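You operate a simulated robot arm through the tools that you are given. There is no shell and no other tool. Be economical: measure what you need, move in short steps, check, and stop when the job is done.

You run a simulated two-armed robot. Do the job below in one go: nothing can be reset, and whatever is moved stays where it is left.

## Task
Finish at the black table: its two hoods up, the blue and red water covered, extraction off.
Fine: white lid on the blue water, grey lid on the red; cover them before you switch off. The beakers stay where they are.

Only the result counts: the job must be done as asked and must still hold three seconds after the hand-in. Knocking over, shifting, dropping, spilling or breaking anything else fails it. A push-on lid holds only when it is set on centred and level and pressed home; a screw cap is set on level and turned clockwise until tight.

## Robot
Two 7-joint arms with two-finger parallel grippers on one trunk, on a base that drives. Base frame: it is fixed to the floor where the robot stands at the start and does not move with it; the origin is under the middle of the robot, x ahead of it, y to its left, z up. Units: m, rad, N and s.
The left shoulder is at the start at [0.05, 0.187, 1.135], the right one opposite. With the tool pointing down near the work surface each hand reaches from about 0.1 to 0.66 m from the robot's upright axis, wherever it stands, measured 20 degrees to its own side. Places, roughly: extraction switch [0.5, 1.4, 1.2]; grey lid (9x9x4 cm) [0.6, 0.4, 0.8]; left hood [0.5, 0.4, 1.1]; right hood [0.6, 0, 1.1]; white lid (9x9x4 cm) [0.7, 0.1, 0.8]. Payload 3.43 kg a hand.
The tool frame of a hand sits at the grasp point between the pads (the TCP): z along the fingers, y along the line on which they close. The tips reach 0.03 m beyond it. Largest opening 0.094 m; finger width 0.028, thickness 0.01; the body of the gripper, 0.05 by 0.096 m, starts 0.055 m behind the TCP.
Orientation is that of the tool frame in the base frame, as a unit quaternion [x, y, z, w]. With the fingers straight down and closing along the base's y, the tool's x points along the base's -x, its y along +y and its z along -z.

## Interface
- The arms move only by the tool apply_moves. It takes "left_deltas", "right_deltas" or both (then of equal length, played together; a hand with none holds still); each is a list that holds one entry, the list of rows, each a list of 7 numbers: the opening, from 0 (shut) to 1 (fully open), then the shift along the base's x, y, z in units of 300 mm (1.0 is 300 mm), then the turn, a rotation vector about the base's x, y, z in units of 45 degrees (1.0 is 45 degrees). In form: [[[jaw, dx, dy, dz, wx, wy, wz], ...]]. A call has 1 to 20 rows; each row is the pose to reach, as a shift and turn from the pose commanded when the call began. A call with a number of a shift or a turn outside -1 to 1 is refused whole. Rows are played at 5 a second. More than 0.05 m and 0.15 rad between two rows, or a gripper value outside its range, and nothing of the call is played. Where a pose cannot be reached the arm comes as near as it can. A force on the tool above 40 N (or 10 N above the force at the start of the call, whichever is more), or a blocked arm, ends the call early, and 0.2 s more pass. Each finger travels about 0.153 m/s and halts on what it meets, pressing with about 35 N; the grip force reading is that of the motor and also rises with nothing between the fingers. The clock runs only during rows and for 0.2 s after the last one: add rows that repeat a pose to give the fingers time. It gives the time, the measured TCP pose, the force on the tool (base axes), the opening and the grip force at its end, in the units of the frame above (readings bear some noise), with the torque about the TCP (base axes, N m) and any sound that the robot's microphone picked up, and new pictures: "views" is both (left out), scene, wrist or none (wrist: the cameras of the hands that moved).
- Cameras (640 x 400 px; columns grow to the right, rows downward): "scene" is now at [0.1501, 0.0168, 1.3145]; the picture's right is [0.21, -0.98, 0.00], its down [-0.46, -0.10, -0.88] and it looks along [0.86, 0.19, -0.47] (base axes); focal length 214 px, centre (320, 200). "left" rides on the left gripper at [0.076, -0.014, -0.103] in its tool frame; the picture's right is [0.18, 0.98, 0.00], its down [-0.75, 0.14, -0.64] and it looks along [-0.63, 0.12, 0.77] (tool axes); focal length 243 px, centre (320, 200). "right" rides on the right gripper at [0.076, 0.014, -0.103] in its tool frame; the picture's right is [-0.18, 0.98, 0.00], its down [-0.75, -0.14, -0.64] and it looks along [-0.63, -0.12, 0.77] (tool axes); focal length 243 px, centre (320, 200). There is no depth. A picture from a camera that has moved, and an enlarged one, comes with that camera's place and axes in the base frame and with its lens. The place of the scene camera against the robot may be out by one fixed shift of up to 0.012 m in any direction.
- lift_body(by): slides the trunk up (or, below 0, down) by that many m; the arms and the scene camera ride with it, the base frame stays. It gives what a move gives, with no picture.
- steer(legs): drives the robot by 1 to 6 legs, each [ahead, left, turn to the left] in m, m and rad, along the robot's own axes; the way and the turn of a leg run together, so that a leg with both is an arc; at most 1.5 m and 3.142 rad a leg. The arms and the cameras ride along, it lands a little off, and it stops where it bumps. It gives what a move gives, and a new picture of the scene camera.
- aim_head(pan, tilt): turns the head with the scene camera to pan (to the left, within 1.396 rad either way) and tilt (down, from -0.506 to 1.204), counted from straight ahead of the robot. It gives what a move gives, and a new picture of the scene camera.
- inspect(camera, box): a new picture of the part [left, top, right, bottom] of that camera's present view, enlarged. It takes no simulated time.
- job_done(): hands the job in; it is judged then, once.

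Go step by step. Nothing tells you exact positions but the pictures and the camera data: compare them with the known pose of the tool, close in by small moves and look again before you grip or let go. The budget is 120 turns and 260 pictures, counting those below and the enlarged ones. Unless the task says otherwise, let go and move clear before handing in, and close with one line.

The tools are called after "Request:" as a command line: name --argument value ..., lists and objects as JSON in quotes. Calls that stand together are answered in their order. apply_moves: Moves the arms, as the interface text tells. Its arguments: {"type":"object","properties":{"left_deltas":{"type":"array","items":{"type":"array","items":{"type":"array","items":{"type":"number"}}}},"right_deltas":{"type":"array","items":{"type":"array","items":{"type":"array","items":{"type":"number"}}}},"views":{"type":"string","enum":["both","scene","wrist","none"]}},"required":[]} The other tools are called the same way: lift_body (by) slides the trunk up or down; steer (legs) drives the base; aim_head (pan, tilt) turns the head that bears the scene camera; inspect (camera, box) takes an enlarged picture of a part of a camera's view; job_done () hands the job in.

At the start:

```text
clock: 0.0
left_eef_pos: [0.2604, 0.2204, 1.1501]
left_tool_rot: [-0.001, 1.0, -0.001, 0.0]
left_contact_force: [-0.1, 0.0, -0.5]
left_torque: [-0.01, -0.05, 0.01]
left_gripper_width: 0.0939
left_grasp_force: 0.2
right_eef_pos: [0.3427, -0.0067, 1.1498]
right_tool_rot: [0.0, 1.0, 0.0, 0.0]
right_contact_force: [-0.1, 0.2, -0.7]
right_torque: [0.01, -0.02, -0.01]
right_gripper_width: 0.0939
right_grasp_force: 0.0
trunk travel left (down, up): [-0.35, 0.082]
robot x, y, heading: [0.0027, 0.001, 0.004]
head pan, tilt: [0.215, 0.49]
```

scene: 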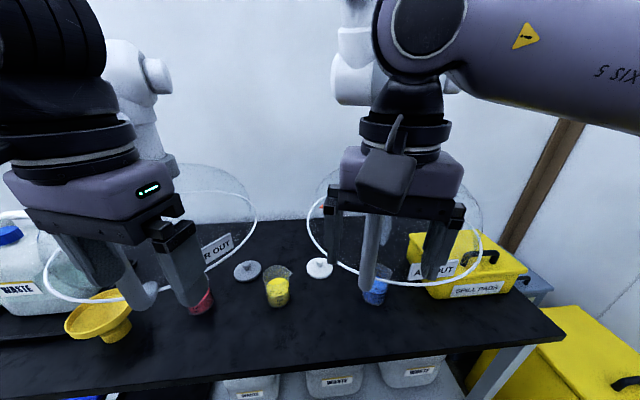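
right: 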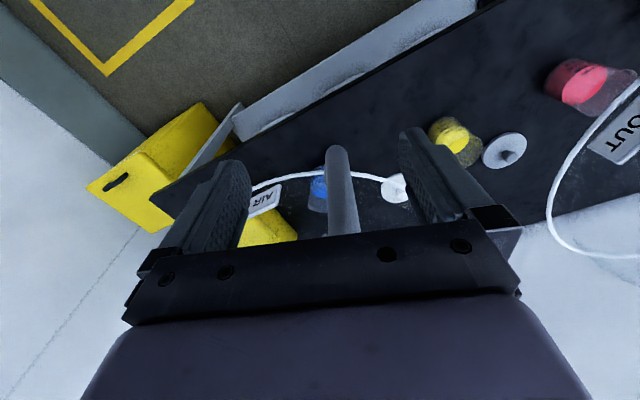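
left: 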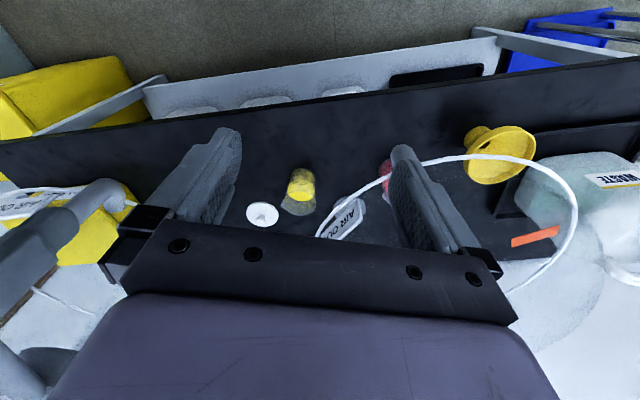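

I see the black table with red, yellow and blue beakers, grey and white lids, and two clear hoods hanging on jointed arms. I'll take closer looks before moving.

Request:
inspect --camera "scene" --box '[0, 150, 320, 350]'

Request:
inspect --camera "scene" --box '[240, 150, 560, 350]'

Request:
aim_head --pan 0.9 --tilt 0.2

```text
2.00 times, centred on (160, 250) of scene
camera zoom: at [0.1501, 0.0168, 1.3145], right [0.21, -0.98, 0.0], down [-0.46, -0.1, -0.88], along [0.86, 0.19, -0.47], focal length 429 px, centre (640, 100)
```

zoom: 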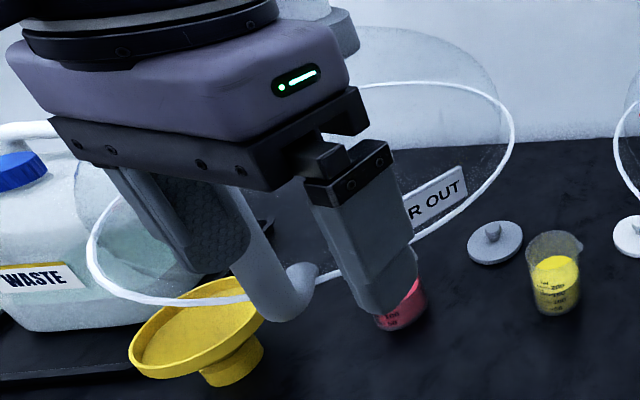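

```text
2.00 times, centred on (400, 250) of scene
camera zoom: at [0.1501, 0.0168, 1.3145], right [0.21, -0.98, 0.0], down [-0.46, -0.1, -0.88], along [0.86, 0.19, -0.47], focal length 429 px, centre (160, 100)
```

zoom: 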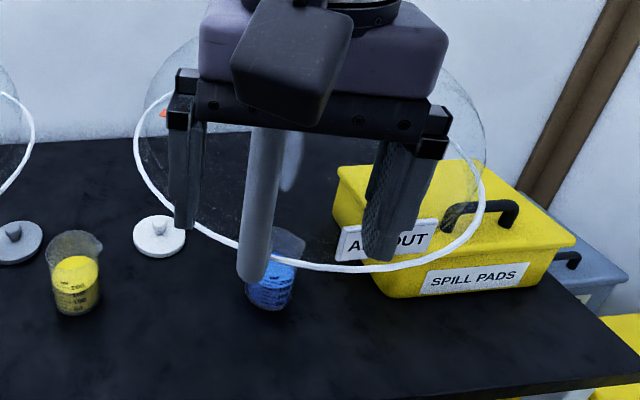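

```text
clock: 1.1
left_eef_pos: [0.2595, 0.2211, 1.1504]
left_tool_rot: [0.0, 1.0, -0.001, 0.0]
left_contact_force: [0.1, 1.1, 0.3]
left_torque: [0.0, -0.02, -0.03]
left_gripper_width: 0.094
left_grasp_force: 0.1
right_eef_pos: [0.3404, -0.0074, 1.1499]
right_tool_rot: [0.0, 1.0, 0.0, 0.0]
right_contact_force: [0.1, 0.7, 0.5]
right_torque: [0.03, -0.02, 0.02]
right_gripper_width: 0.094
right_grasp_force: 0.0
trunk travel left (down, up): [-0.35, 0.082]
robot x, y, heading: [-0.0021, -0.002, 0.002]
head pan, tilt: [0.901, 0.201]
camera scene: at [0.1189, 0.0704, 1.3413], right [0.78, -0.62, 0.0], down [-0.12, -0.16, -0.98], along [0.61, 0.77, -0.2], focal length 214 px, centre (320, 200)
```

scene: 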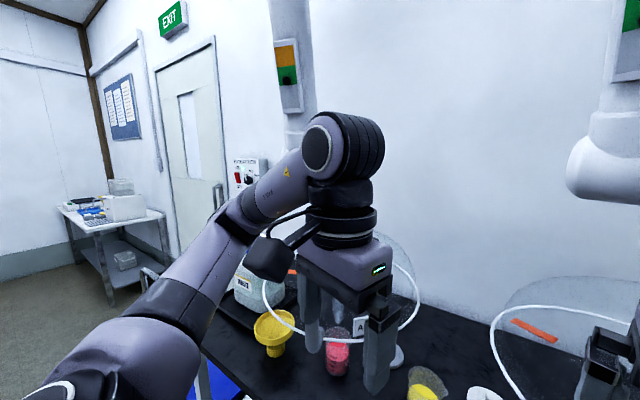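

The extraction switch shows behind the left arm, and there are coloured plates on the arms' columns. I'll zoom in on both.

Request:
inspect --camera "scene" --box '[200, 20, 340, 210]'

Request:
aim_head --pan 0.35 --tilt -0.1

```text
2.11 times, centred on (270, 115) of scene
camera zoom: at [0.1189, 0.0704, 1.3413], right [0.78, -0.62, 0.0], down [-0.12, -0.16, -0.98], along [0.61, 0.77, -0.2], focal length 452 px, centre (425, 379)
```

zoom: 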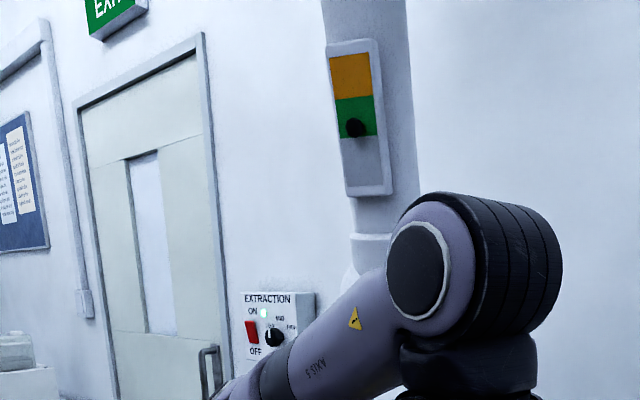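

```text
clock: 2.0
left_eef_pos: [0.2599, 0.2198, 1.1506]
left_tool_rot: [0.0, 1.0, -0.001, 0.0]
left_contact_force: [0.2, -0.1, -0.2]
left_torque: [0.01, -0.01, 0.04]
left_gripper_width: 0.0939
left_grasp_force: 0.1
right_eef_pos: [0.3416, -0.0078, 1.1502]
right_tool_rot: [0.001, 1.0, 0.0, 0.001]
right_contact_force: [0.1, -0.1, -0.1]
right_torque: [-0.03, -0.01, 0.02]
right_gripper_width: 0.0941
right_grasp_force: 0.0
trunk travel left (down, up): [-0.35, 0.082]
robot x, y, heading: [0.0006, 0.0018, -0.003]
head pan, tilt: [0.351, -0.099]
camera scene: at [0.1428, 0.0274, 1.3685], right [0.34, -0.94, 0.0], down [0.09, 0.03, -1.0], along [0.93, 0.34, 0.1], focal length 214 px, centre (320, 200)
```

scene: 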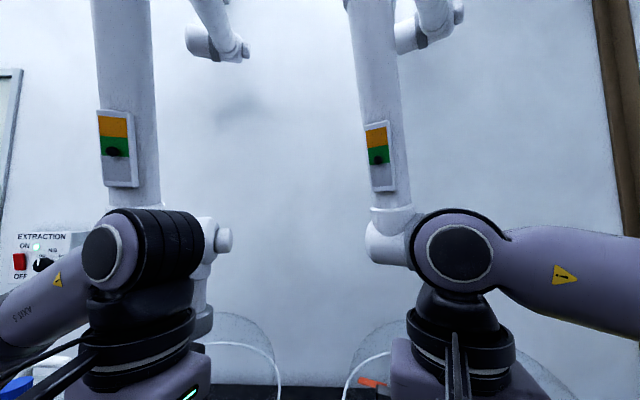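

Each hood seems to have a grey rod handle ending near z≈1.06, just ahead of the hands. I back both hands away to get a clear view.

Request:
apply_moves --left_deltas '[[[1, -0.12, 0, 0, 0, 0, 0], [1, -0.23, 0.1, 0, 0, 0, 0], [1, -0.23, 0.23, 0, 0, 0, 0], [1, -0.23, 0.35, 0, 0, 0, 0]]]' --right_deltas '[[[1, -0.15, 0, 0, 0, 0, 0], [1, -0.3, 0, 0, 0, 0, 0], [1, -0.4, -0.12, 0, 0, 0, 0], [1, -0.4, -0.26, 0, 0, 0, 0]]]' --views "wrist"

Request:
aim_head --pan 0.35 --tilt 0.35

```text
clock: 3.0
left_eef_pos: [0.1955, 0.317, 1.1456]
left_tool_rot: [0.003, 1.0, -0.001, -0.009]
left_contact_force: [-1.5, 0.1, 0.2]
left_torque: [0.0, -0.1, 0.0]
left_gripper_width: 0.0941
left_grasp_force: 0.1
left hand out of reach, approached as far as the arm can: row 4
right_eef_pos: [0.2205, -0.0858, 1.1482]
right_tool_rot: [0.001, 1.0, 0.001, 0.0]
right_contact_force: [0.6, 0.4, -0.7]
right_torque: [0.01, 0.0, -0.02]
right_gripper_width: 0.094
right_grasp_force: 0.1
trunk travel left (down, up): [-0.35, 0.082]
robot x, y, heading: [0.0007, -0.001, 0.001]
head pan, tilt: [0.351, -0.099]
camera right: at [0.1436, -0.07, 1.2526], right [0.19, 0.98, 0.0], down [0.75, -0.14, 0.64], along [0.63, -0.12, -0.77], focal length 243 px, centre (320, 200)
camera left: at [0.1199, 0.3044, 1.2496], right [-0.18, 0.98, 0.0], down [0.77, 0.14, 0.63], along [0.62, 0.11, -0.78], focal length 243 px, centre (320, 200)
```

right: 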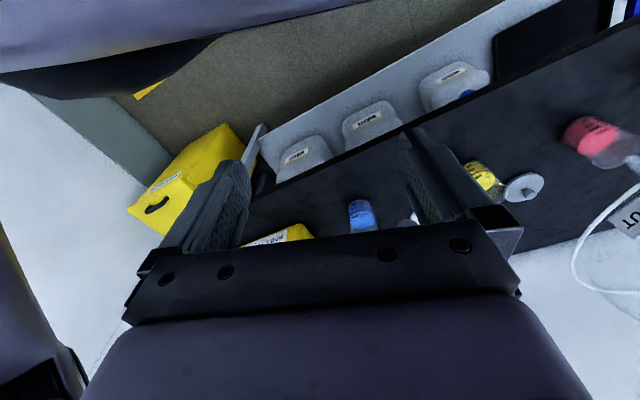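
left: 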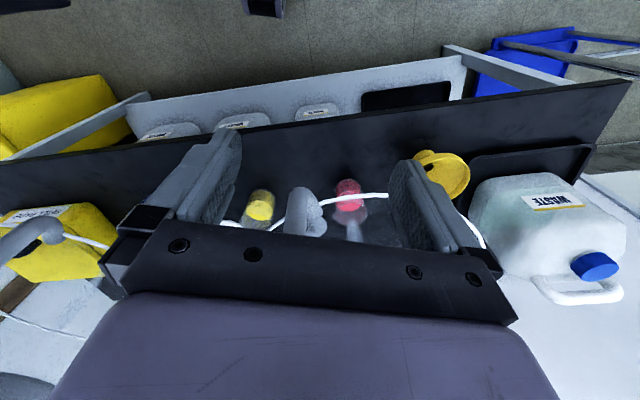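

```text
clock: 3.9
left_eef_pos: [0.1947, 0.3164, 1.1456]
left_tool_rot: [0.003, 1.0, -0.001, -0.009]
left_contact_force: [-0.3, -0.8, 0.3]
left_torque: [0.01, 0.03, 0.0]
left_gripper_width: 0.0939
left_grasp_force: 0.0
right_eef_pos: [0.2216, -0.0856, 1.1494]
right_tool_rot: [0.003, 1.0, 0.0, -0.002]
right_contact_force: [0.1, -0.4, -0.3]
right_torque: [-0.01, -0.04, 0.01]
right_gripper_width: 0.0941
right_grasp_force: 0.0
trunk travel left (down, up): [-0.35, 0.082]
robot x, y, heading: [0.0009, 0.0005, 0.002]
head pan, tilt: [0.351, 0.351]
camera scene: at [0.1488, 0.0286, 1.3307], right [0.33, -0.94, 0.0], down [-0.29, -0.1, -0.95], along [0.9, 0.32, -0.31], focal length 214 px, centre (320, 200)
```

scene: 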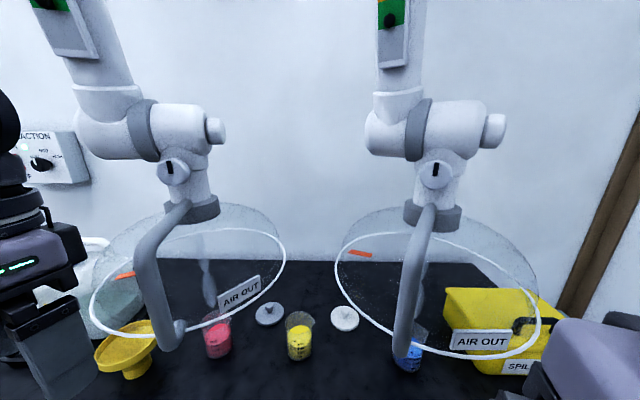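

Clear view now. I zoom in on the hood joints, gauges and switch.

Request:
inspect --camera "scene" --box '[340, 0, 540, 200]'

Request:
inspect --camera "scene" --box '[0, 60, 250, 216]'

Request:
inspect --camera "scene" --box '[80, 180, 320, 390]'

Request:
inspect --camera "scene" --box '[320, 180, 560, 390]'

```text
2.00 times, centred on (440, 100) of scene
camera zoom: at [0.1488, 0.0286, 1.3307], right [0.33, -0.94, 0.0], down [-0.29, -0.1, -0.95], along [0.9, 0.32, -0.31], focal length 429 px, centre (80, 400)
```

zoom: 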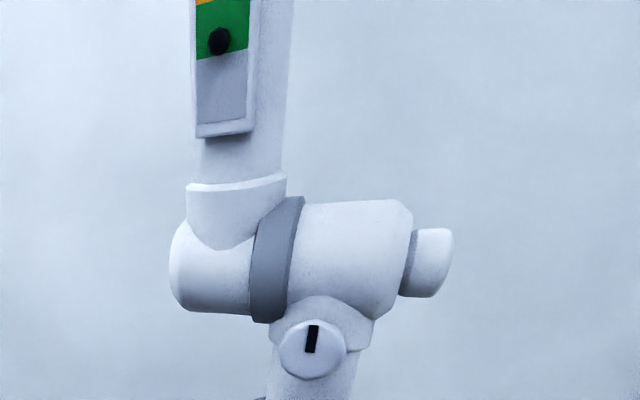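

```text
2.56 times, centred on (125, 138) of scene
camera zoom: at [0.1488, 0.0286, 1.3307], right [0.33, -0.94, 0.0], down [-0.29, -0.1, -0.95], along [0.9, 0.32, -0.31], focal length 549 px, centre (819, 359)
```

zoom: 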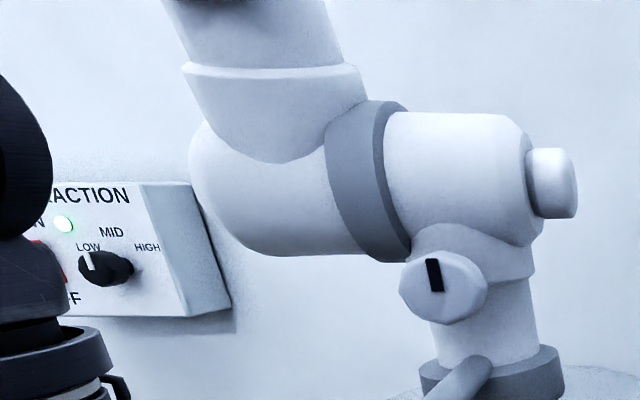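

```text
1.90 times, centred on (200, 285) of scene
camera zoom: at [0.1488, 0.0286, 1.3307], right [0.33, -0.94, 0.0], down [-0.29, -0.1, -0.95], along [0.9, 0.32, -0.31], focal length 408 px, centre (549, 38)
```

zoom: 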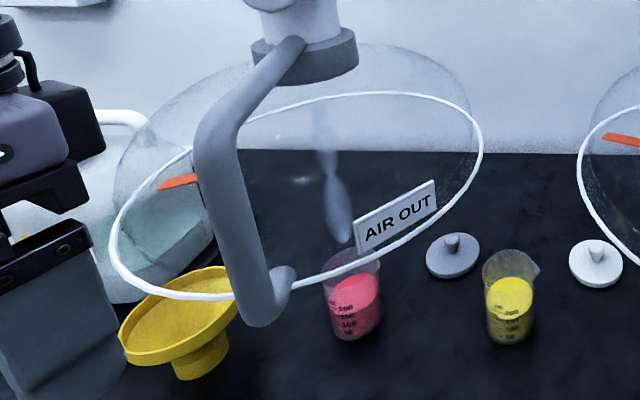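

```text
1.90 times, centred on (440, 285) of scene
camera zoom: at [0.1488, 0.0286, 1.3307], right [0.33, -0.94, 0.0], down [-0.29, -0.1, -0.95], along [0.9, 0.32, -0.31], focal length 408 px, centre (91, 38)
```

zoom: 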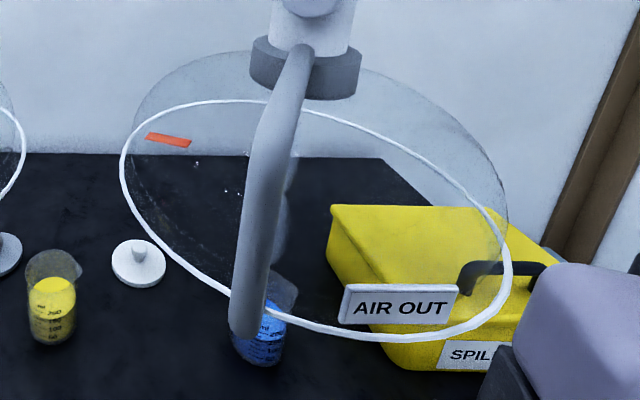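

The hoods have front U-handles (right bar ≈ [0.37, 0.00, 1.06–1.20], left ≈ [0.30, 0.30]). To grip these vertical bars I need the fingers pointing forward, so I back the robot up a little for room.

Request:
steer --legs '[[-0.2, 0, 0]]'

```text
clock: 5.5
left_eef_pos: [-0.0091, 0.3173, 1.1485]
left_tool_rot: [0.0, 1.0, -0.001, -0.001]
left_contact_force: [0.6, -0.5, 0.1]
left_torque: [0.01, 0.02, 0.01]
left_gripper_width: 0.0937
left_grasp_force: 0.0
right_eef_pos: [0.0183, -0.0842, 1.1496]
right_tool_rot: [0.0, 1.0, 0.0, -0.001]
right_contact_force: [0.5, 0.0, 0.4]
right_torque: [-0.01, -0.01, -0.03]
right_gripper_width: 0.0938
right_grasp_force: 0.2
trunk travel left (down, up): [-0.35, 0.082]
robot x, y, heading: [-0.2026, 0.0029, 0.0]
head pan, tilt: [0.351, 0.351]
camera scene: at [-0.0531, 0.0279, 1.3309], right [0.33, -0.94, 0.0], down [-0.29, -0.1, -0.95], along [0.9, 0.31, -0.31], focal length 214 px, centre (320, 200)
```

scene: 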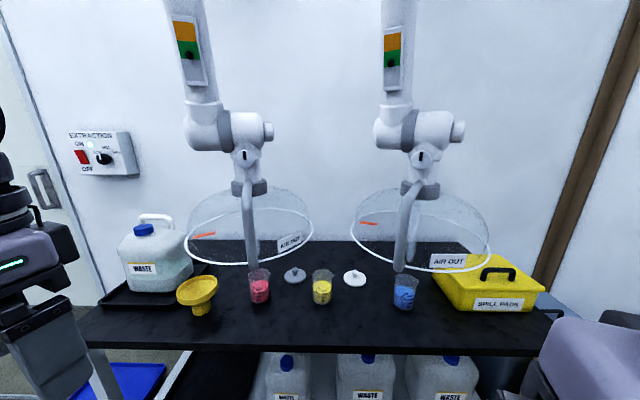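

From the new spot I confirm the handles. I turn both grippers to point forward while approaching.

Request:
apply_moves --left_deltas '[[[1, 0.07, -0.01, 0, 0, -0.167, 0], [1, 0.14, -0.02, 0, 0, -0.333, 0], [1, 0.2, -0.03, 0, 0, -0.5, 0], [1, 0.27, -0.05, -0.02, 0, -0.667, 0], [1, 0.33, -0.06, -0.04, 0, -0.833, 0], [1, 0.4, -0.07, -0.06, 0, -1, 0]]]' --right_deltas '[[[1, 0.08, 0.04, 0, 0, -0.167, 0], [1, 0.16, 0.09, 0, 0, -0.333, 0], [1, 0.25, 0.13, 0, 0, -0.5, 0], [1, 0.33, 0.18, -0.02, 0, -0.667, 0], [1, 0.42, 0.23, -0.04, 0, -0.833, 0], [1, 0.5, 0.28, -0.06, 0, -1, 0]]]' --views "both"

```text
clock: 6.9
left_eef_pos: [0.1345, 0.3031, 1.1506]
left_tool_rot: [0.0, 0.924, -0.001, 0.382]
left_contact_force: [0.1, -0.1, -0.3]
left_torque: [-0.01, -0.03, 0.0]
left_gripper_width: 0.0936
left_grasp_force: 0.1
left hand out of reach, approached as far as the arm can: row 5, 6
right_eef_pos: [0.1681, 0.0007, 1.1308]
right_tool_rot: [0.0, 0.923, 0.001, 0.384]
right_contact_force: [0.0, 0.2, 1.1]
right_torque: [-0.02, 0.0, 0.02]
right_gripper_width: 0.0942
right_grasp_force: 0.0
trunk travel left (down, up): [-0.35, 0.082]
robot x, y, heading: [-0.2011, 0.0014, 0.002]
head pan, tilt: [0.351, 0.351]
camera scene: at [-0.0529, 0.0298, 1.3273], right [0.34, -0.94, 0.0], down [-0.32, -0.12, -0.94], along [0.88, 0.32, -0.34], focal length 214 px, centre (320, 200)
camera right: at [0.0418, 0.0166, 1.1505], right [0.13, 0.98, 0.13], down [0.08, -0.14, 0.99], along [0.99, -0.12, -0.1], focal length 243 px, centre (320, 200)
camera left: at [0.007, 0.2908, 1.1699], right [-0.13, 0.98, -0.13], down [0.08, 0.14, 0.99], along [0.99, 0.12, -0.1], focal length 243 px, centre (320, 200)
```

scene: 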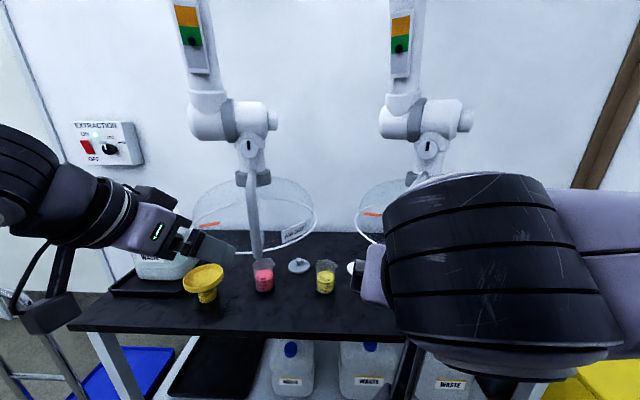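
right: 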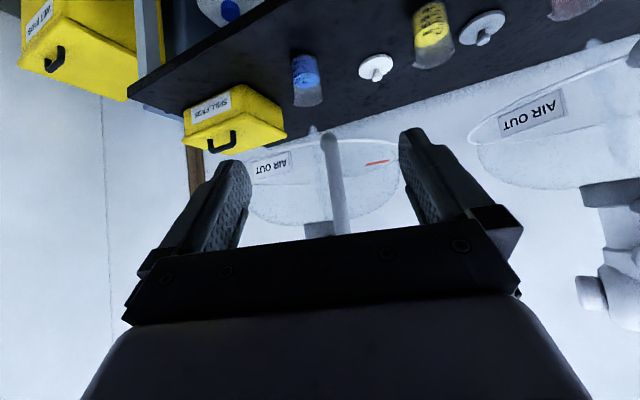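
left: 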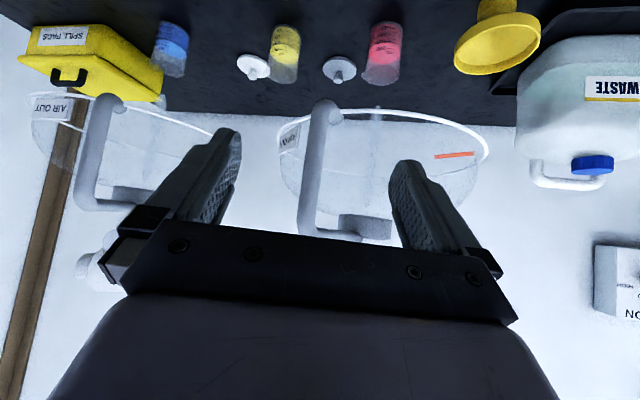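

Both bars sit near the middle between the fingers. I close in, aiming high on each bar (z≈1.16) so the tips stay clear of the glass dome.

Request:
apply_moves --left_deltas '[[[1, 0.1, 0.02, 0.02, 0, 0, 0], [1, 0.2, 0.03, 0.04, 0, 0, 0], [1, 0.3, 0.04, 0.06, 0, 0, 0], [1, 0.3, 0.04, 0.06, 0, 0, 0]]]' --right_deltas '[[[1, 0.12, 0, 0.03, 0, 0, 0], [1, 0.24, 0, 0.07, 0, 0, 0], [1, 0.36, 0, 0.1, 0, 0, 0], [1, 0.43, 0, 0.1, 0, 0, 0]]]' --views "both"

```text
clock: 7.9
left_eef_pos: [0.2246, 0.3166, 1.1703]
left_tool_rot: [0.001, 0.924, -0.001, 0.381]
left_contact_force: [-0.8, -0.2, 0.4]
left_torque: [0.02, 0.0, 0.03]
left_gripper_width: 0.0941
left_grasp_force: 0.1
right_eef_pos: [0.2963, 0.0005, 1.1626]
right_tool_rot: [0.0, 0.924, 0.001, 0.382]
right_contact_force: [0.7, 0.6, -0.2]
right_torque: [-0.01, 0.01, -0.01]
right_gripper_width: 0.094
right_grasp_force: 0.1
trunk travel left (down, up): [-0.35, 0.082]
robot x, y, heading: [-0.2023, 0.0003, 0.001]
head pan, tilt: [0.351, 0.351]
camera scene: at [-0.0533, 0.0294, 1.3273], right [0.34, -0.94, 0.0], down [-0.32, -0.12, -0.94], along [0.88, 0.32, -0.34], focal length 214 px, centre (320, 200)
camera right: at [0.1695, 0.0158, 1.1818], right [0.13, 0.98, 0.13], down [0.08, -0.14, 0.99], along [0.99, -0.12, -0.1], focal length 243 px, centre (320, 200)
camera left: at [0.0977, 0.304, 1.1889], right [-0.13, 0.98, -0.13], down [0.08, 0.14, 0.99], along [0.99, 0.12, -0.1], focal length 243 px, centre (320, 200)
```

scene: 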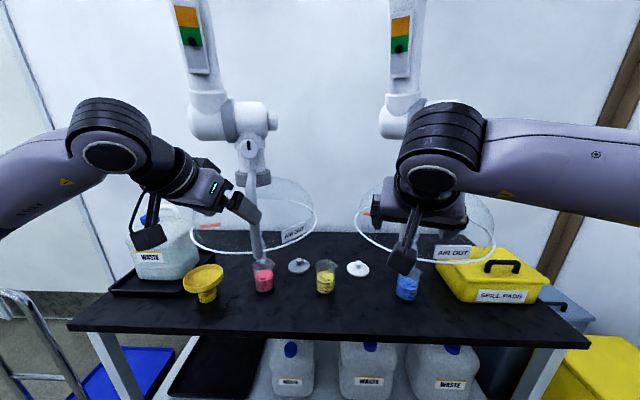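
right: 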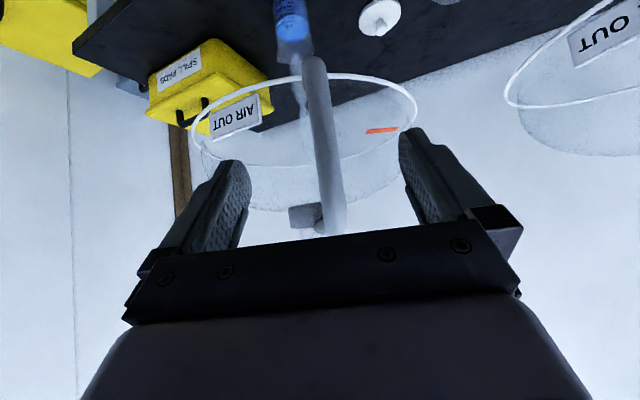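
left: 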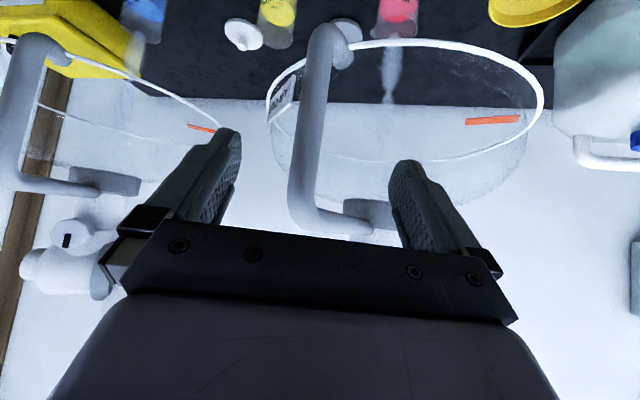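

The bars run from z≈1.05 to 1.18. I move in to z≈1.14 with small steps and check.

Request:
apply_moves --left_deltas '[[[1, 0.03, -0.01, -0.1, 0, 0, 0], [1, 0.13, -0.01, -0.1, 0, 0, 0], [1, 0.13, -0.01, -0.1, 0, 0, 0]]]' --right_deltas '[[[1, 0.05, 0.01, -0.08, 0, 0, 0], [1, 0.2, 0.01, -0.08, 0, 0, 0], [1, 0.2, 0.01, -0.08, 0, 0, 0]]]' --views "wrist"

```text
clock: 8.7
left_eef_pos: [0.2634, 0.3131, 1.1412]
left_tool_rot: [0.0, 0.924, 0.0, 0.381]
left_contact_force: [-0.2, -0.8, 0.0]
left_torque: [0.0, -0.01, 0.01]
left_gripper_width: 0.094
left_grasp_force: 0.0
right_eef_pos: [0.3575, 0.0015, 1.1378]
right_tool_rot: [0.0, 0.924, 0.001, 0.382]
right_contact_force: [0.1, 0.2, -0.7]
right_torque: [-0.02, 0.01, -0.04]
right_gripper_width: 0.0939
right_grasp_force: 0.0
trunk travel left (down, up): [-0.35, 0.082]
robot x, y, heading: [-0.2007, 0.0015, -0.001]
head pan, tilt: [0.351, 0.351]
camera right: at [0.2298, 0.0173, 1.1577], right [0.13, 0.98, 0.13], down [0.08, -0.14, 0.99], along [0.99, -0.12, -0.1], focal length 243 px, centre (320, 200)
camera left: at [0.1367, 0.301, 1.1595], right [-0.13, 0.98, -0.13], down [0.08, 0.14, 0.99], along [0.99, 0.12, -0.1], focal length 243 px, centre (320, 200)
```

right: 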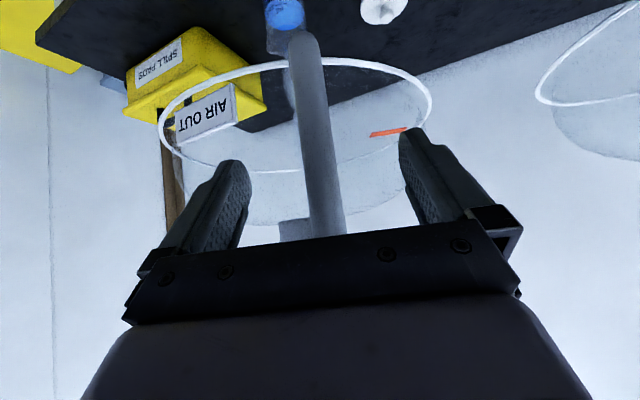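
left: 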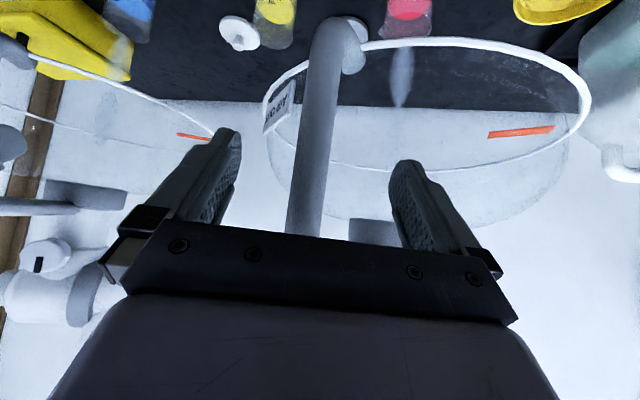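

Slightly more forward (left 1.2 cm, right 2.8 cm), then close both grippers on the bars.

Request:
apply_moves --left_deltas '[[[1, 0.04, 0, 0, 0, 0, 0], [0.6, 0.04, 0, 0, 0, 0, 0], [0, 0.04, 0, 0, 0, 0, 0], [0, 0.04, 0, 0, 0, 0, 0], [0, 0.04, 0, 0, 0, 0, 0]]]' --right_deltas '[[[1, 0.093, 0, 0, 0, 0, 0], [0.6, 0.093, 0, 0, 0, 0, 0], [0, 0.093, 0, 0, 0, 0, 0], [0, 0.093, 0, 0, 0, 0, 0], [0, 0.093, 0, 0, 0, 0, 0]]]' --views "both"

```text
clock: 9.9
left_eef_pos: [0.2753, 0.3117, 1.139]
left_tool_rot: [0.001, 0.925, 0.0, 0.381]
left_contact_force: [-2.4, -8.0, -5.7]
left_torque: [0.06, 0.18, -0.29]
left_gripper_width: 0.0253
left_grasp_force: 45.3
right_eef_pos: [0.3859, 0.0024, 1.1365]
right_tool_rot: [0.001, 0.924, 0.002, 0.383]
right_contact_force: [-1.0, 0.8, 0.4]
right_torque: [0.04, -0.38, 0.03]
right_gripper_width: 0.026
right_grasp_force: 45.0
trunk travel left (down, up): [-0.35, 0.082]
robot x, y, heading: [-0.2021, 0.0007, 0.0]
head pan, tilt: [0.351, 0.351]
camera scene: at [-0.0535, 0.0285, 1.3273], right [0.34, -0.94, 0.0], down [-0.32, -0.12, -0.94], along [0.88, 0.32, -0.34], focal length 214 px, centre (320, 200)
camera right: at [0.258, 0.0178, 1.1574], right [0.13, 0.98, 0.13], down [0.08, -0.14, 0.99], along [0.99, -0.12, -0.1], focal length 243 px, centre (320, 200)
camera left: at [0.1486, 0.2998, 1.1591], right [-0.13, 0.98, -0.13], down [0.08, 0.14, 0.99], along [0.99, 0.11, -0.1], focal length 243 px, centre (320, 200)
```

scene: 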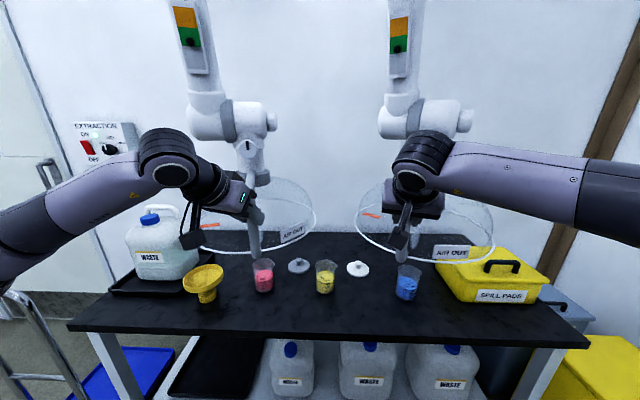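
right: 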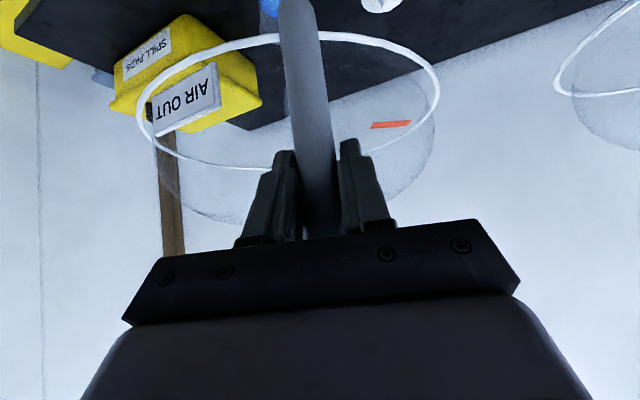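
left: 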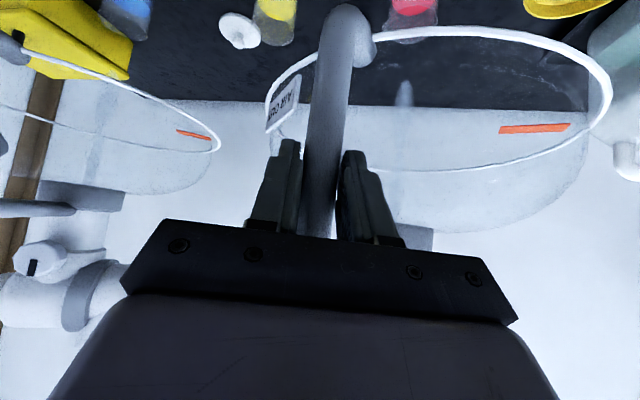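

Both bars are gripped (26 mm). I try raising the right hood by 3 cm.

Request:
apply_moves --right_deltas '[[[0, 0, 0, 0.03, 0, 0, 0], [0, 0, 0, 0.06, 0, 0, 0], [0, 0, 0, 0.1, 0, 0, 0], [0, 0, 0, 0.1, 0, 0, 0]]]' --views "scene"

```text
clock: 10.9
left_eef_pos: [0.2765, 0.3143, 1.1396]
left_tool_rot: [0.0, 0.925, -0.001, 0.381]
left_contact_force: [-2.9, -5.0, -6.3]
left_torque: [0.01, 0.19, -0.13]
left_gripper_width: 0.0257
left_grasp_force: 45.2
right_eef_pos: [0.3869, 0.0024, 1.1659]
right_tool_rot: [0.001, 0.925, 0.001, 0.38]
right_contact_force: [-5.6, 0.3, -13.7]
right_torque: [0.01, 0.88, 0.0]
right_gripper_width: 0.0255
right_grasp_force: 44.7
trunk travel left (down, up): [-0.35, 0.082]
robot x, y, heading: [-0.1975, -0.002, 0.0]
head pan, tilt: [0.351, 0.351]
camera scene: at [-0.0521, 0.0289, 1.3271], right [0.34, -0.94, 0.0], down [-0.32, -0.12, -0.94], along [0.88, 0.32, -0.34], focal length 214 px, centre (320, 200)
```

scene: 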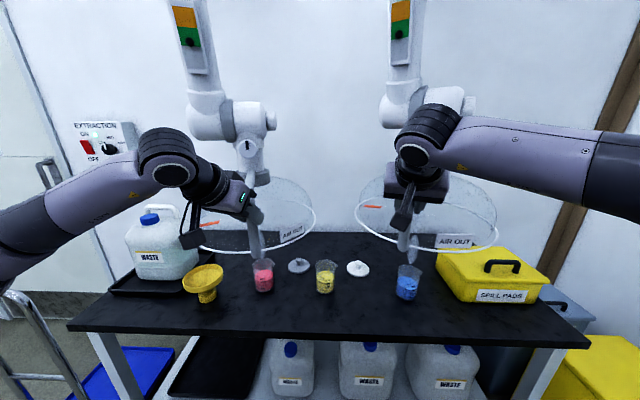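

The hood follows with moderate force. I lift further and look at the gauge.

Request:
apply_moves --right_deltas '[[[0, 0, 0, 0.05, 0, 0, 0], [0, 0, 0, 0.1, 0, 0, 0], [0, 0, 0, 0.15, 0, 0, 0], [0, 0, 0, 0.2, 0, 0, 0], [0, 0, 0, 0.2, 0, 0, 0]]]' --views "both"

Request:
inspect --camera "scene" --box '[340, 0, 540, 125]'

```text
clock: 12.1
left_eef_pos: [0.2762, 0.3151, 1.14]
left_tool_rot: [0.0, 0.925, -0.001, 0.381]
left_contact_force: [-2.1, -1.5, -4.1]
left_torque: [-0.03, 0.47, -0.01]
left_gripper_width: 0.0251
left_grasp_force: 45.2
right_eef_pos: [0.3853, 0.0015, 1.2272]
right_tool_rot: [0.001, 0.924, 0.001, 0.382]
right_contact_force: [-4.6, -1.6, -10.2]
right_torque: [0.0, 0.7, -0.02]
right_gripper_width: 0.026
right_grasp_force: 45.2
trunk travel left (down, up): [-0.35, 0.082]
robot x, y, heading: [-0.2016, 0.0016, 0.002]
head pan, tilt: [0.351, 0.351]
camera scene: at [-0.0524, 0.0291, 1.3272], right [0.34, -0.94, 0.0], down [-0.32, -0.12, -0.94], along [0.88, 0.32, -0.34], focal length 214 px, centre (320, 200)
camera right: at [0.2588, 0.0179, 1.2477], right [0.13, 0.98, 0.13], down [0.08, -0.14, 0.99], along [0.99, -0.12, -0.1], focal length 243 px, centre (320, 200)
```

scene: 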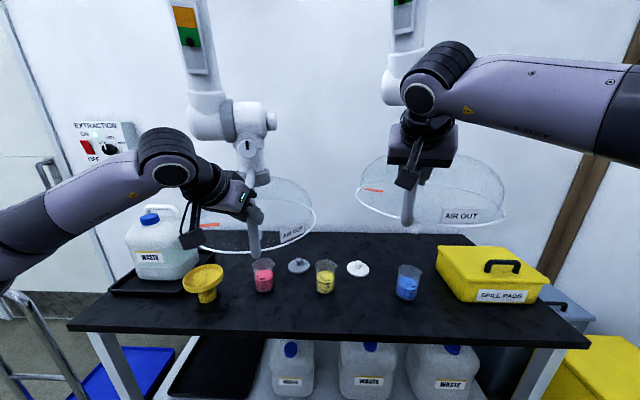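
right: 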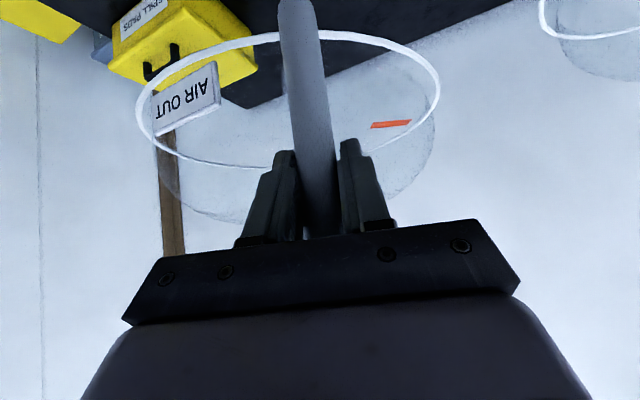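

```text
3.20 times, centred on (440, 62) of scene
camera zoom: at [-0.0524, 0.0291, 1.3272], right [0.34, -0.94, 0.0], down [-0.32, -0.12, -0.94], along [0.88, 0.32, -0.34], focal length 686 px, centre (-64, 640)
```

zoom: 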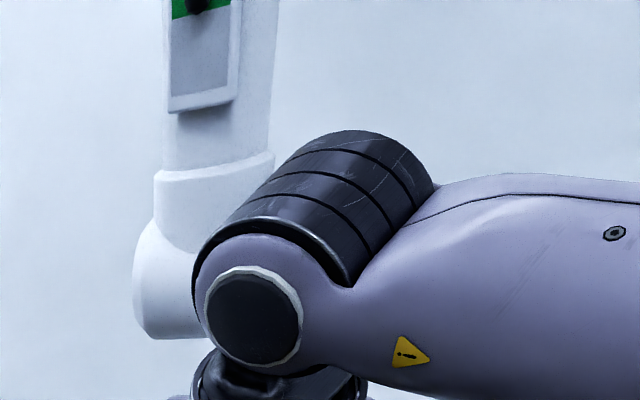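

The hood rises straight. I tilt the head up to see the gauge and top of the column.

Request:
aim_head --pan 0.2 --tilt -0.3

Request:
inspect --camera "scene" --box '[80, 50, 500, 312]'

```text
clock: 13.2
left_eef_pos: [0.2762, 0.3144, 1.1399]
left_tool_rot: [0.0, 0.925, -0.001, 0.381]
left_contact_force: [-0.7, -2.4, -3.9]
left_torque: [0.02, 0.32, 0.01]
left_gripper_width: 0.0252
left_grasp_force: 45.3
right_eef_pos: [0.3876, 0.0028, 1.2282]
right_tool_rot: [0.001, 0.924, 0.001, 0.382]
right_contact_force: [-1.7, 0.4, -5.0]
right_torque: [0.0, 0.12, 0.04]
right_gripper_width: 0.0257
right_grasp_force: 45.4
trunk travel left (down, up): [-0.35, 0.082]
robot x, y, heading: [-0.2036, -0.0016, -0.001]
head pan, tilt: [0.201, -0.3]
camera scene: at [-0.0632, 0.013, 1.3852], right [0.2, -0.98, 0.0], down [0.29, 0.06, -0.96], along [0.94, 0.19, 0.29], focal length 214 px, centre (320, 200)
```

scene: 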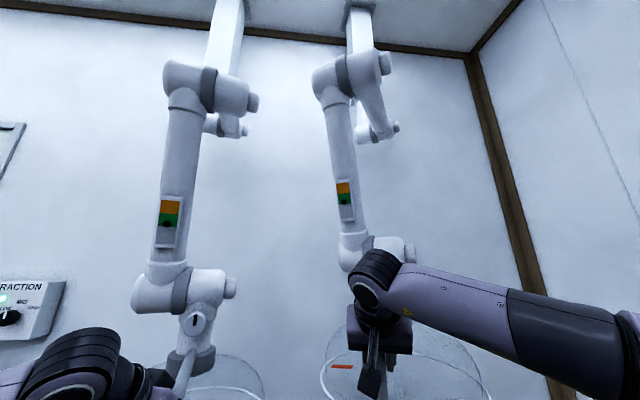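

```text
1.52 times, centred on (290, 181) of scene
camera zoom: at [-0.0632, 0.013, 1.3852], right [0.2, -0.98, 0.0], down [0.29, 0.06, -0.96], along [0.94, 0.19, 0.29], focal length 327 px, centre (366, 229)
```

zoom: 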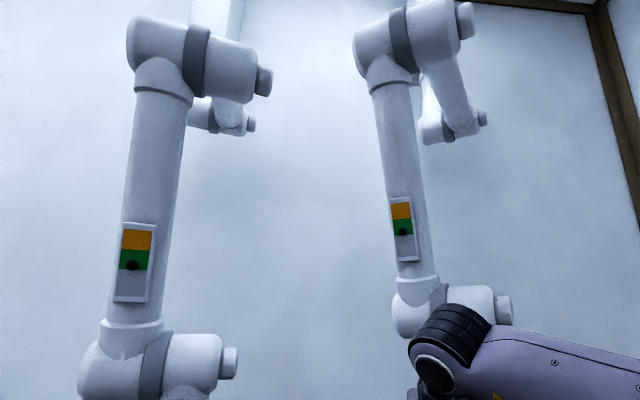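

It is a jointed ceiling arm; the gauge is just an airflow ball. I keep raising the right hood.

Request:
apply_moves --right_deltas '[[[0, 0, 0, 0.07, 0, 0, 0], [0, 0, 0, 0.14, 0, 0, 0], [0, 0, 0, 0.21, 0, 0, 0], [0, 0, 0, 0.28, 0, 0, 0], [0, 0, 0, 0.35, 0, 0, 0], [0, 0, 0, 0.42, 0, 0, 0], [0, 0, 0, 0.5, 0, 0, 0], [0, 0, 0, 0.5, 0, 0, 0]]]' --views "both"

```text
clock: 15.0
left_eef_pos: [0.2759, 0.314, 1.1405]
left_tool_rot: [0.0, 0.925, -0.001, 0.381]
left_contact_force: [-1.6, 0.5, -0.2]
left_torque: [-0.02, -0.15, -0.02]
left_gripper_width: 0.025
left_grasp_force: 44.7
right_eef_pos: [0.3857, -0.0229, 1.3497]
right_tool_rot: [0.015, 0.929, 0.003, 0.369]
right_contact_force: [-3.9, -1.4, -10.8]
right_torque: [-0.15, 1.08, -0.16]
right_gripper_width: 0.0259
right_grasp_force: 45.1
right hand out of reach, approached as far as the arm can: row 6, 7, 8
trunk travel left (down, up): [-0.35, 0.082]
robot x, y, heading: [-0.1986, 0.0005, -0.003]
head pan, tilt: [0.201, -0.3]
camera scene: at [-0.0632, 0.0128, 1.3851], right [0.2, -0.98, 0.0], down [0.29, 0.06, -0.96], along [0.94, 0.19, 0.3], focal length 214 px, centre (320, 200)
camera right: at [0.2591, -0.0053, 1.3736], right [0.16, 0.98, 0.14], down [0.1, -0.16, 0.98], along [0.98, -0.14, -0.13], focal length 243 px, centre (320, 200)
```

scene: 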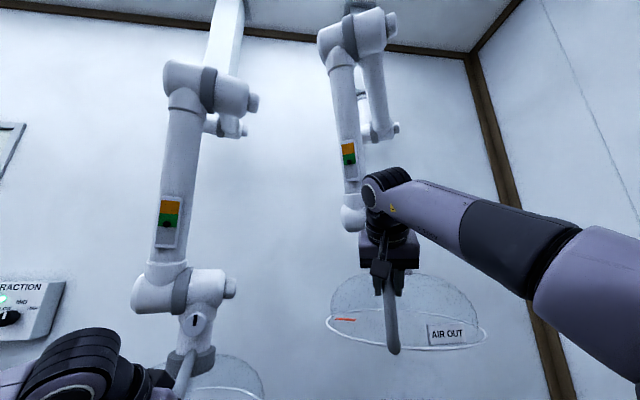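
right: 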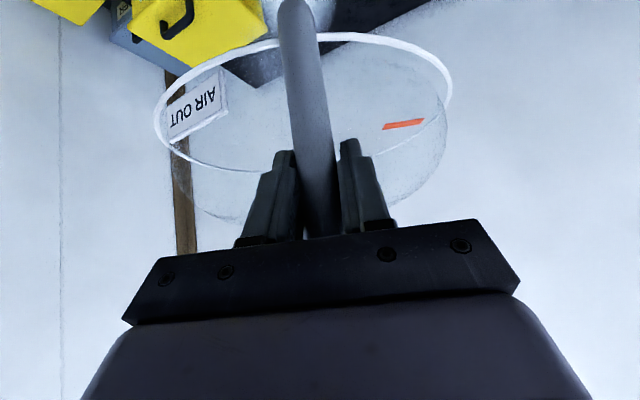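

Raised about 21 cm, at the hand's reach limit. I lift the trunk 8 cm, which raises both hoods further.

Request:
lift_body --by 0.08

Request:
aim_head --pan 0.3 --tilt 0.1

```text
clock: 16.1
left_eef_pos: [0.2769, 0.3123, 1.2203]
left_tool_rot: [0.0, 0.924, -0.001, 0.382]
left_contact_force: [-5.4, -3.1, -8.4]
left_torque: [0.05, 1.19, -0.03]
left_gripper_width: 0.025
left_grasp_force: 44.6
right_eef_pos: [0.386, -0.0229, 1.4358]
right_tool_rot: [0.016, 0.927, 0.004, 0.374]
right_contact_force: [-0.9, -1.0, -6.7]
right_torque: [-0.12, 1.27, -0.05]
right_gripper_width: 0.0259
right_grasp_force: 44.7
trunk travel left (down, up): [-0.43, 0.002]
robot x, y, heading: [-0.1992, -0.0009, -0.001]
head pan, tilt: [0.201, -0.3]
```

```text
clock: 17.0
left_eef_pos: [0.276, 0.3147, 1.2206]
left_tool_rot: [0.0, 0.924, -0.001, 0.383]
left_contact_force: [-1.4, -4.0, -4.1]
left_torque: [-0.03, 0.17, 0.01]
left_gripper_width: 0.0253
left_grasp_force: 45.1
right_eef_pos: [0.3835, -0.023, 1.4368]
right_tool_rot: [0.015, 0.927, 0.006, 0.374]
right_contact_force: [-5.2, 1.1, -10.7]
right_torque: [-0.14, 0.89, -0.02]
right_gripper_width: 0.0258
right_grasp_force: 45.1
trunk travel left (down, up): [-0.43, 0.002]
robot x, y, heading: [-0.204, -0.001, 0.005]
head pan, tilt: [0.3, 0.099]
camera scene: at [-0.0521, 0.0245, 1.4307], right [0.3, -0.96, 0.0], down [-0.09, -0.03, -1.0], along [0.95, 0.29, -0.1], focal length 214 px, centre (320, 200)
```

scene: 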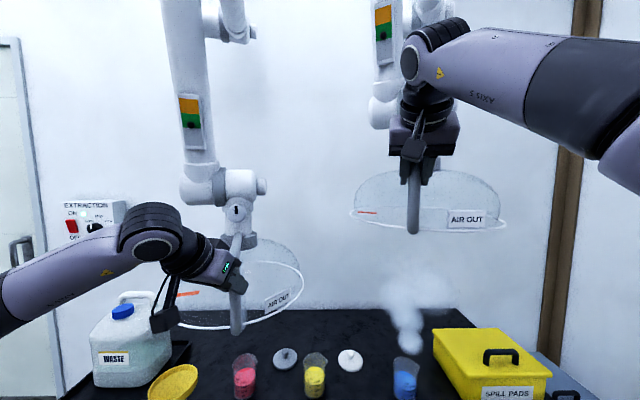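

The hood is now ~30 cm up; vapour is rising from the blue beaker, so covering it soon makes sense. I release the right handle and check that the hood stays.

Request:
apply_moves --right_deltas '[[[0.3, 0, 0, 0, 0, 0, 0], [1, 0, 0, 0, 0, 0, 0], [1, 0, 0, 0, 0, 0, 0], [1, 0, 0, 0, 0, 0, 0], [1, 0, 0, 0, 0, 0, 0]]]' --views "both"

```text
clock: 18.2
left_eef_pos: [0.2766, 0.3144, 1.2208]
left_tool_rot: [0.0, 0.924, -0.001, 0.382]
left_contact_force: [1.2, -1.8, 1.3]
left_torque: [0.02, -0.18, -0.02]
left_gripper_width: 0.0249
left_grasp_force: 44.7
right_eef_pos: [0.3816, -0.0231, 1.4415]
right_tool_rot: [0.015, 0.925, 0.007, 0.379]
right_contact_force: [0.0, 0.3, -0.4]
right_torque: [0.01, 0.02, 0.02]
right_gripper_width: 0.0939
right_grasp_force: 0.1
trunk travel left (down, up): [-0.43, 0.002]
robot x, y, heading: [-0.2032, 0.0006, 0.003]
head pan, tilt: [0.3, 0.099]
camera scene: at [-0.0527, 0.0243, 1.4308], right [0.3, -0.96, 0.0], down [-0.09, -0.03, -1.0], along [0.95, 0.29, -0.1], focal length 214 px, centre (320, 200)
camera right: at [0.2548, -0.0057, 1.4617], right [0.15, 0.98, 0.15], down [0.08, -0.17, 0.98], along [0.98, -0.14, -0.11], focal length 243 px, centre (320, 200)
```

scene: 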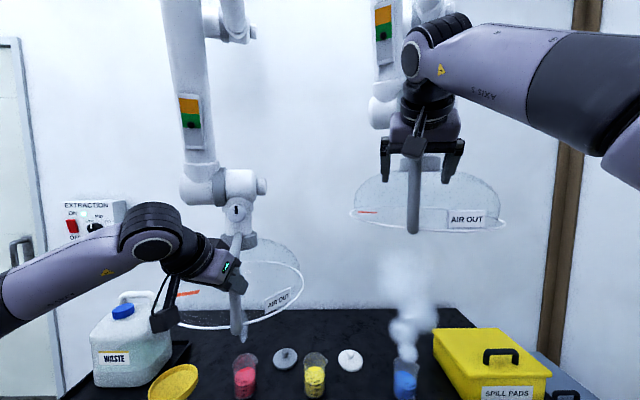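
right: 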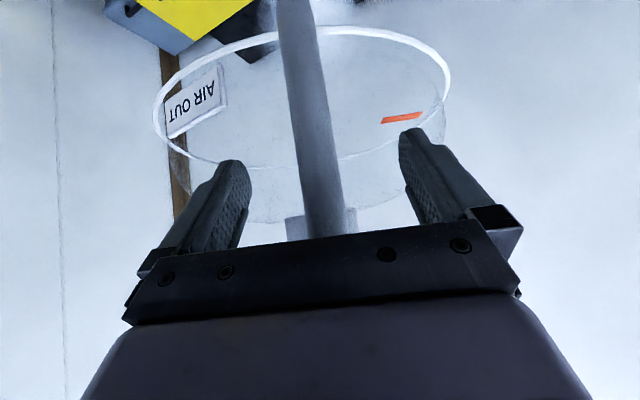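

The hood holds by itself. I retract the right hand, and also release and retract the left hand from its hood for now.

Request:
apply_moves --left_deltas '[[[0.4, 0, 0, 0, 0, 0, 0], [1, 0, 0, 0, 0, 0, 0], [1, 0, 0, 0, 0, 0, 0], [1, -0.15, 0, 0.0, 0, 0, 0], [1, -0.3, 0, 0.0, 0, 0, 0], [1, -0.4, 0, 0.0, 0, 0, 0]]]' --right_deltas '[[[1, -0.1, 0, 0, 0, 0, 0], [1, -0.2, 0, 0, 0, 0, 0], [1, -0.3, 0, 0, 0, 0, 0], [1, -0.4, 0, -0.05, 0, 0, 0], [1, -0.5, 0, -0.15, 0, 0, 0], [1, -0.55, 0, -0.3, 0, 0, 0]]]' --views "scene"

```text
clock: 19.6
left_eef_pos: [0.1554, 0.3132, 1.2183]
left_tool_rot: [0.0, 0.925, -0.001, 0.381]
left_contact_force: [0.3, 0.5, 0.5]
left_torque: [-0.01, 0.01, -0.02]
left_gripper_width: 0.0944
left_grasp_force: 0.0
right_eef_pos: [0.2106, -0.0056, 1.3492]
right_tool_rot: [0.001, 0.924, 0.002, 0.381]
right_contact_force: [-0.4, 0.1, 0.6]
right_torque: [-0.01, -0.01, 0.01]
right_gripper_width: 0.0941
right_grasp_force: 0.0
trunk travel left (down, up): [-0.43, 0.002]
robot x, y, heading: [-0.2036, -0.0024, 0.002]
head pan, tilt: [0.3, 0.099]
camera scene: at [-0.0528, 0.0245, 1.4308], right [0.3, -0.96, 0.0], down [-0.09, -0.03, -1.0], along [0.95, 0.29, -0.1], focal length 214 px, centre (320, 200)
```

scene: 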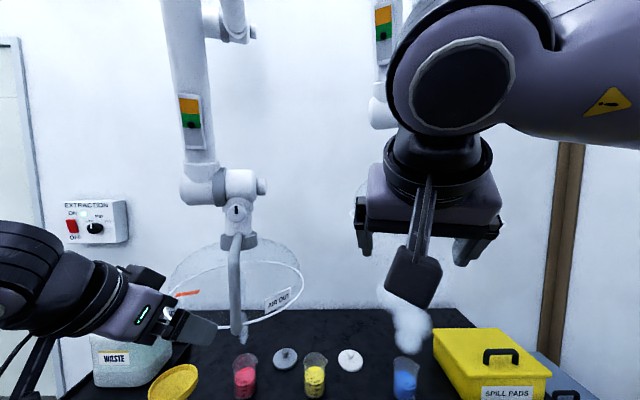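

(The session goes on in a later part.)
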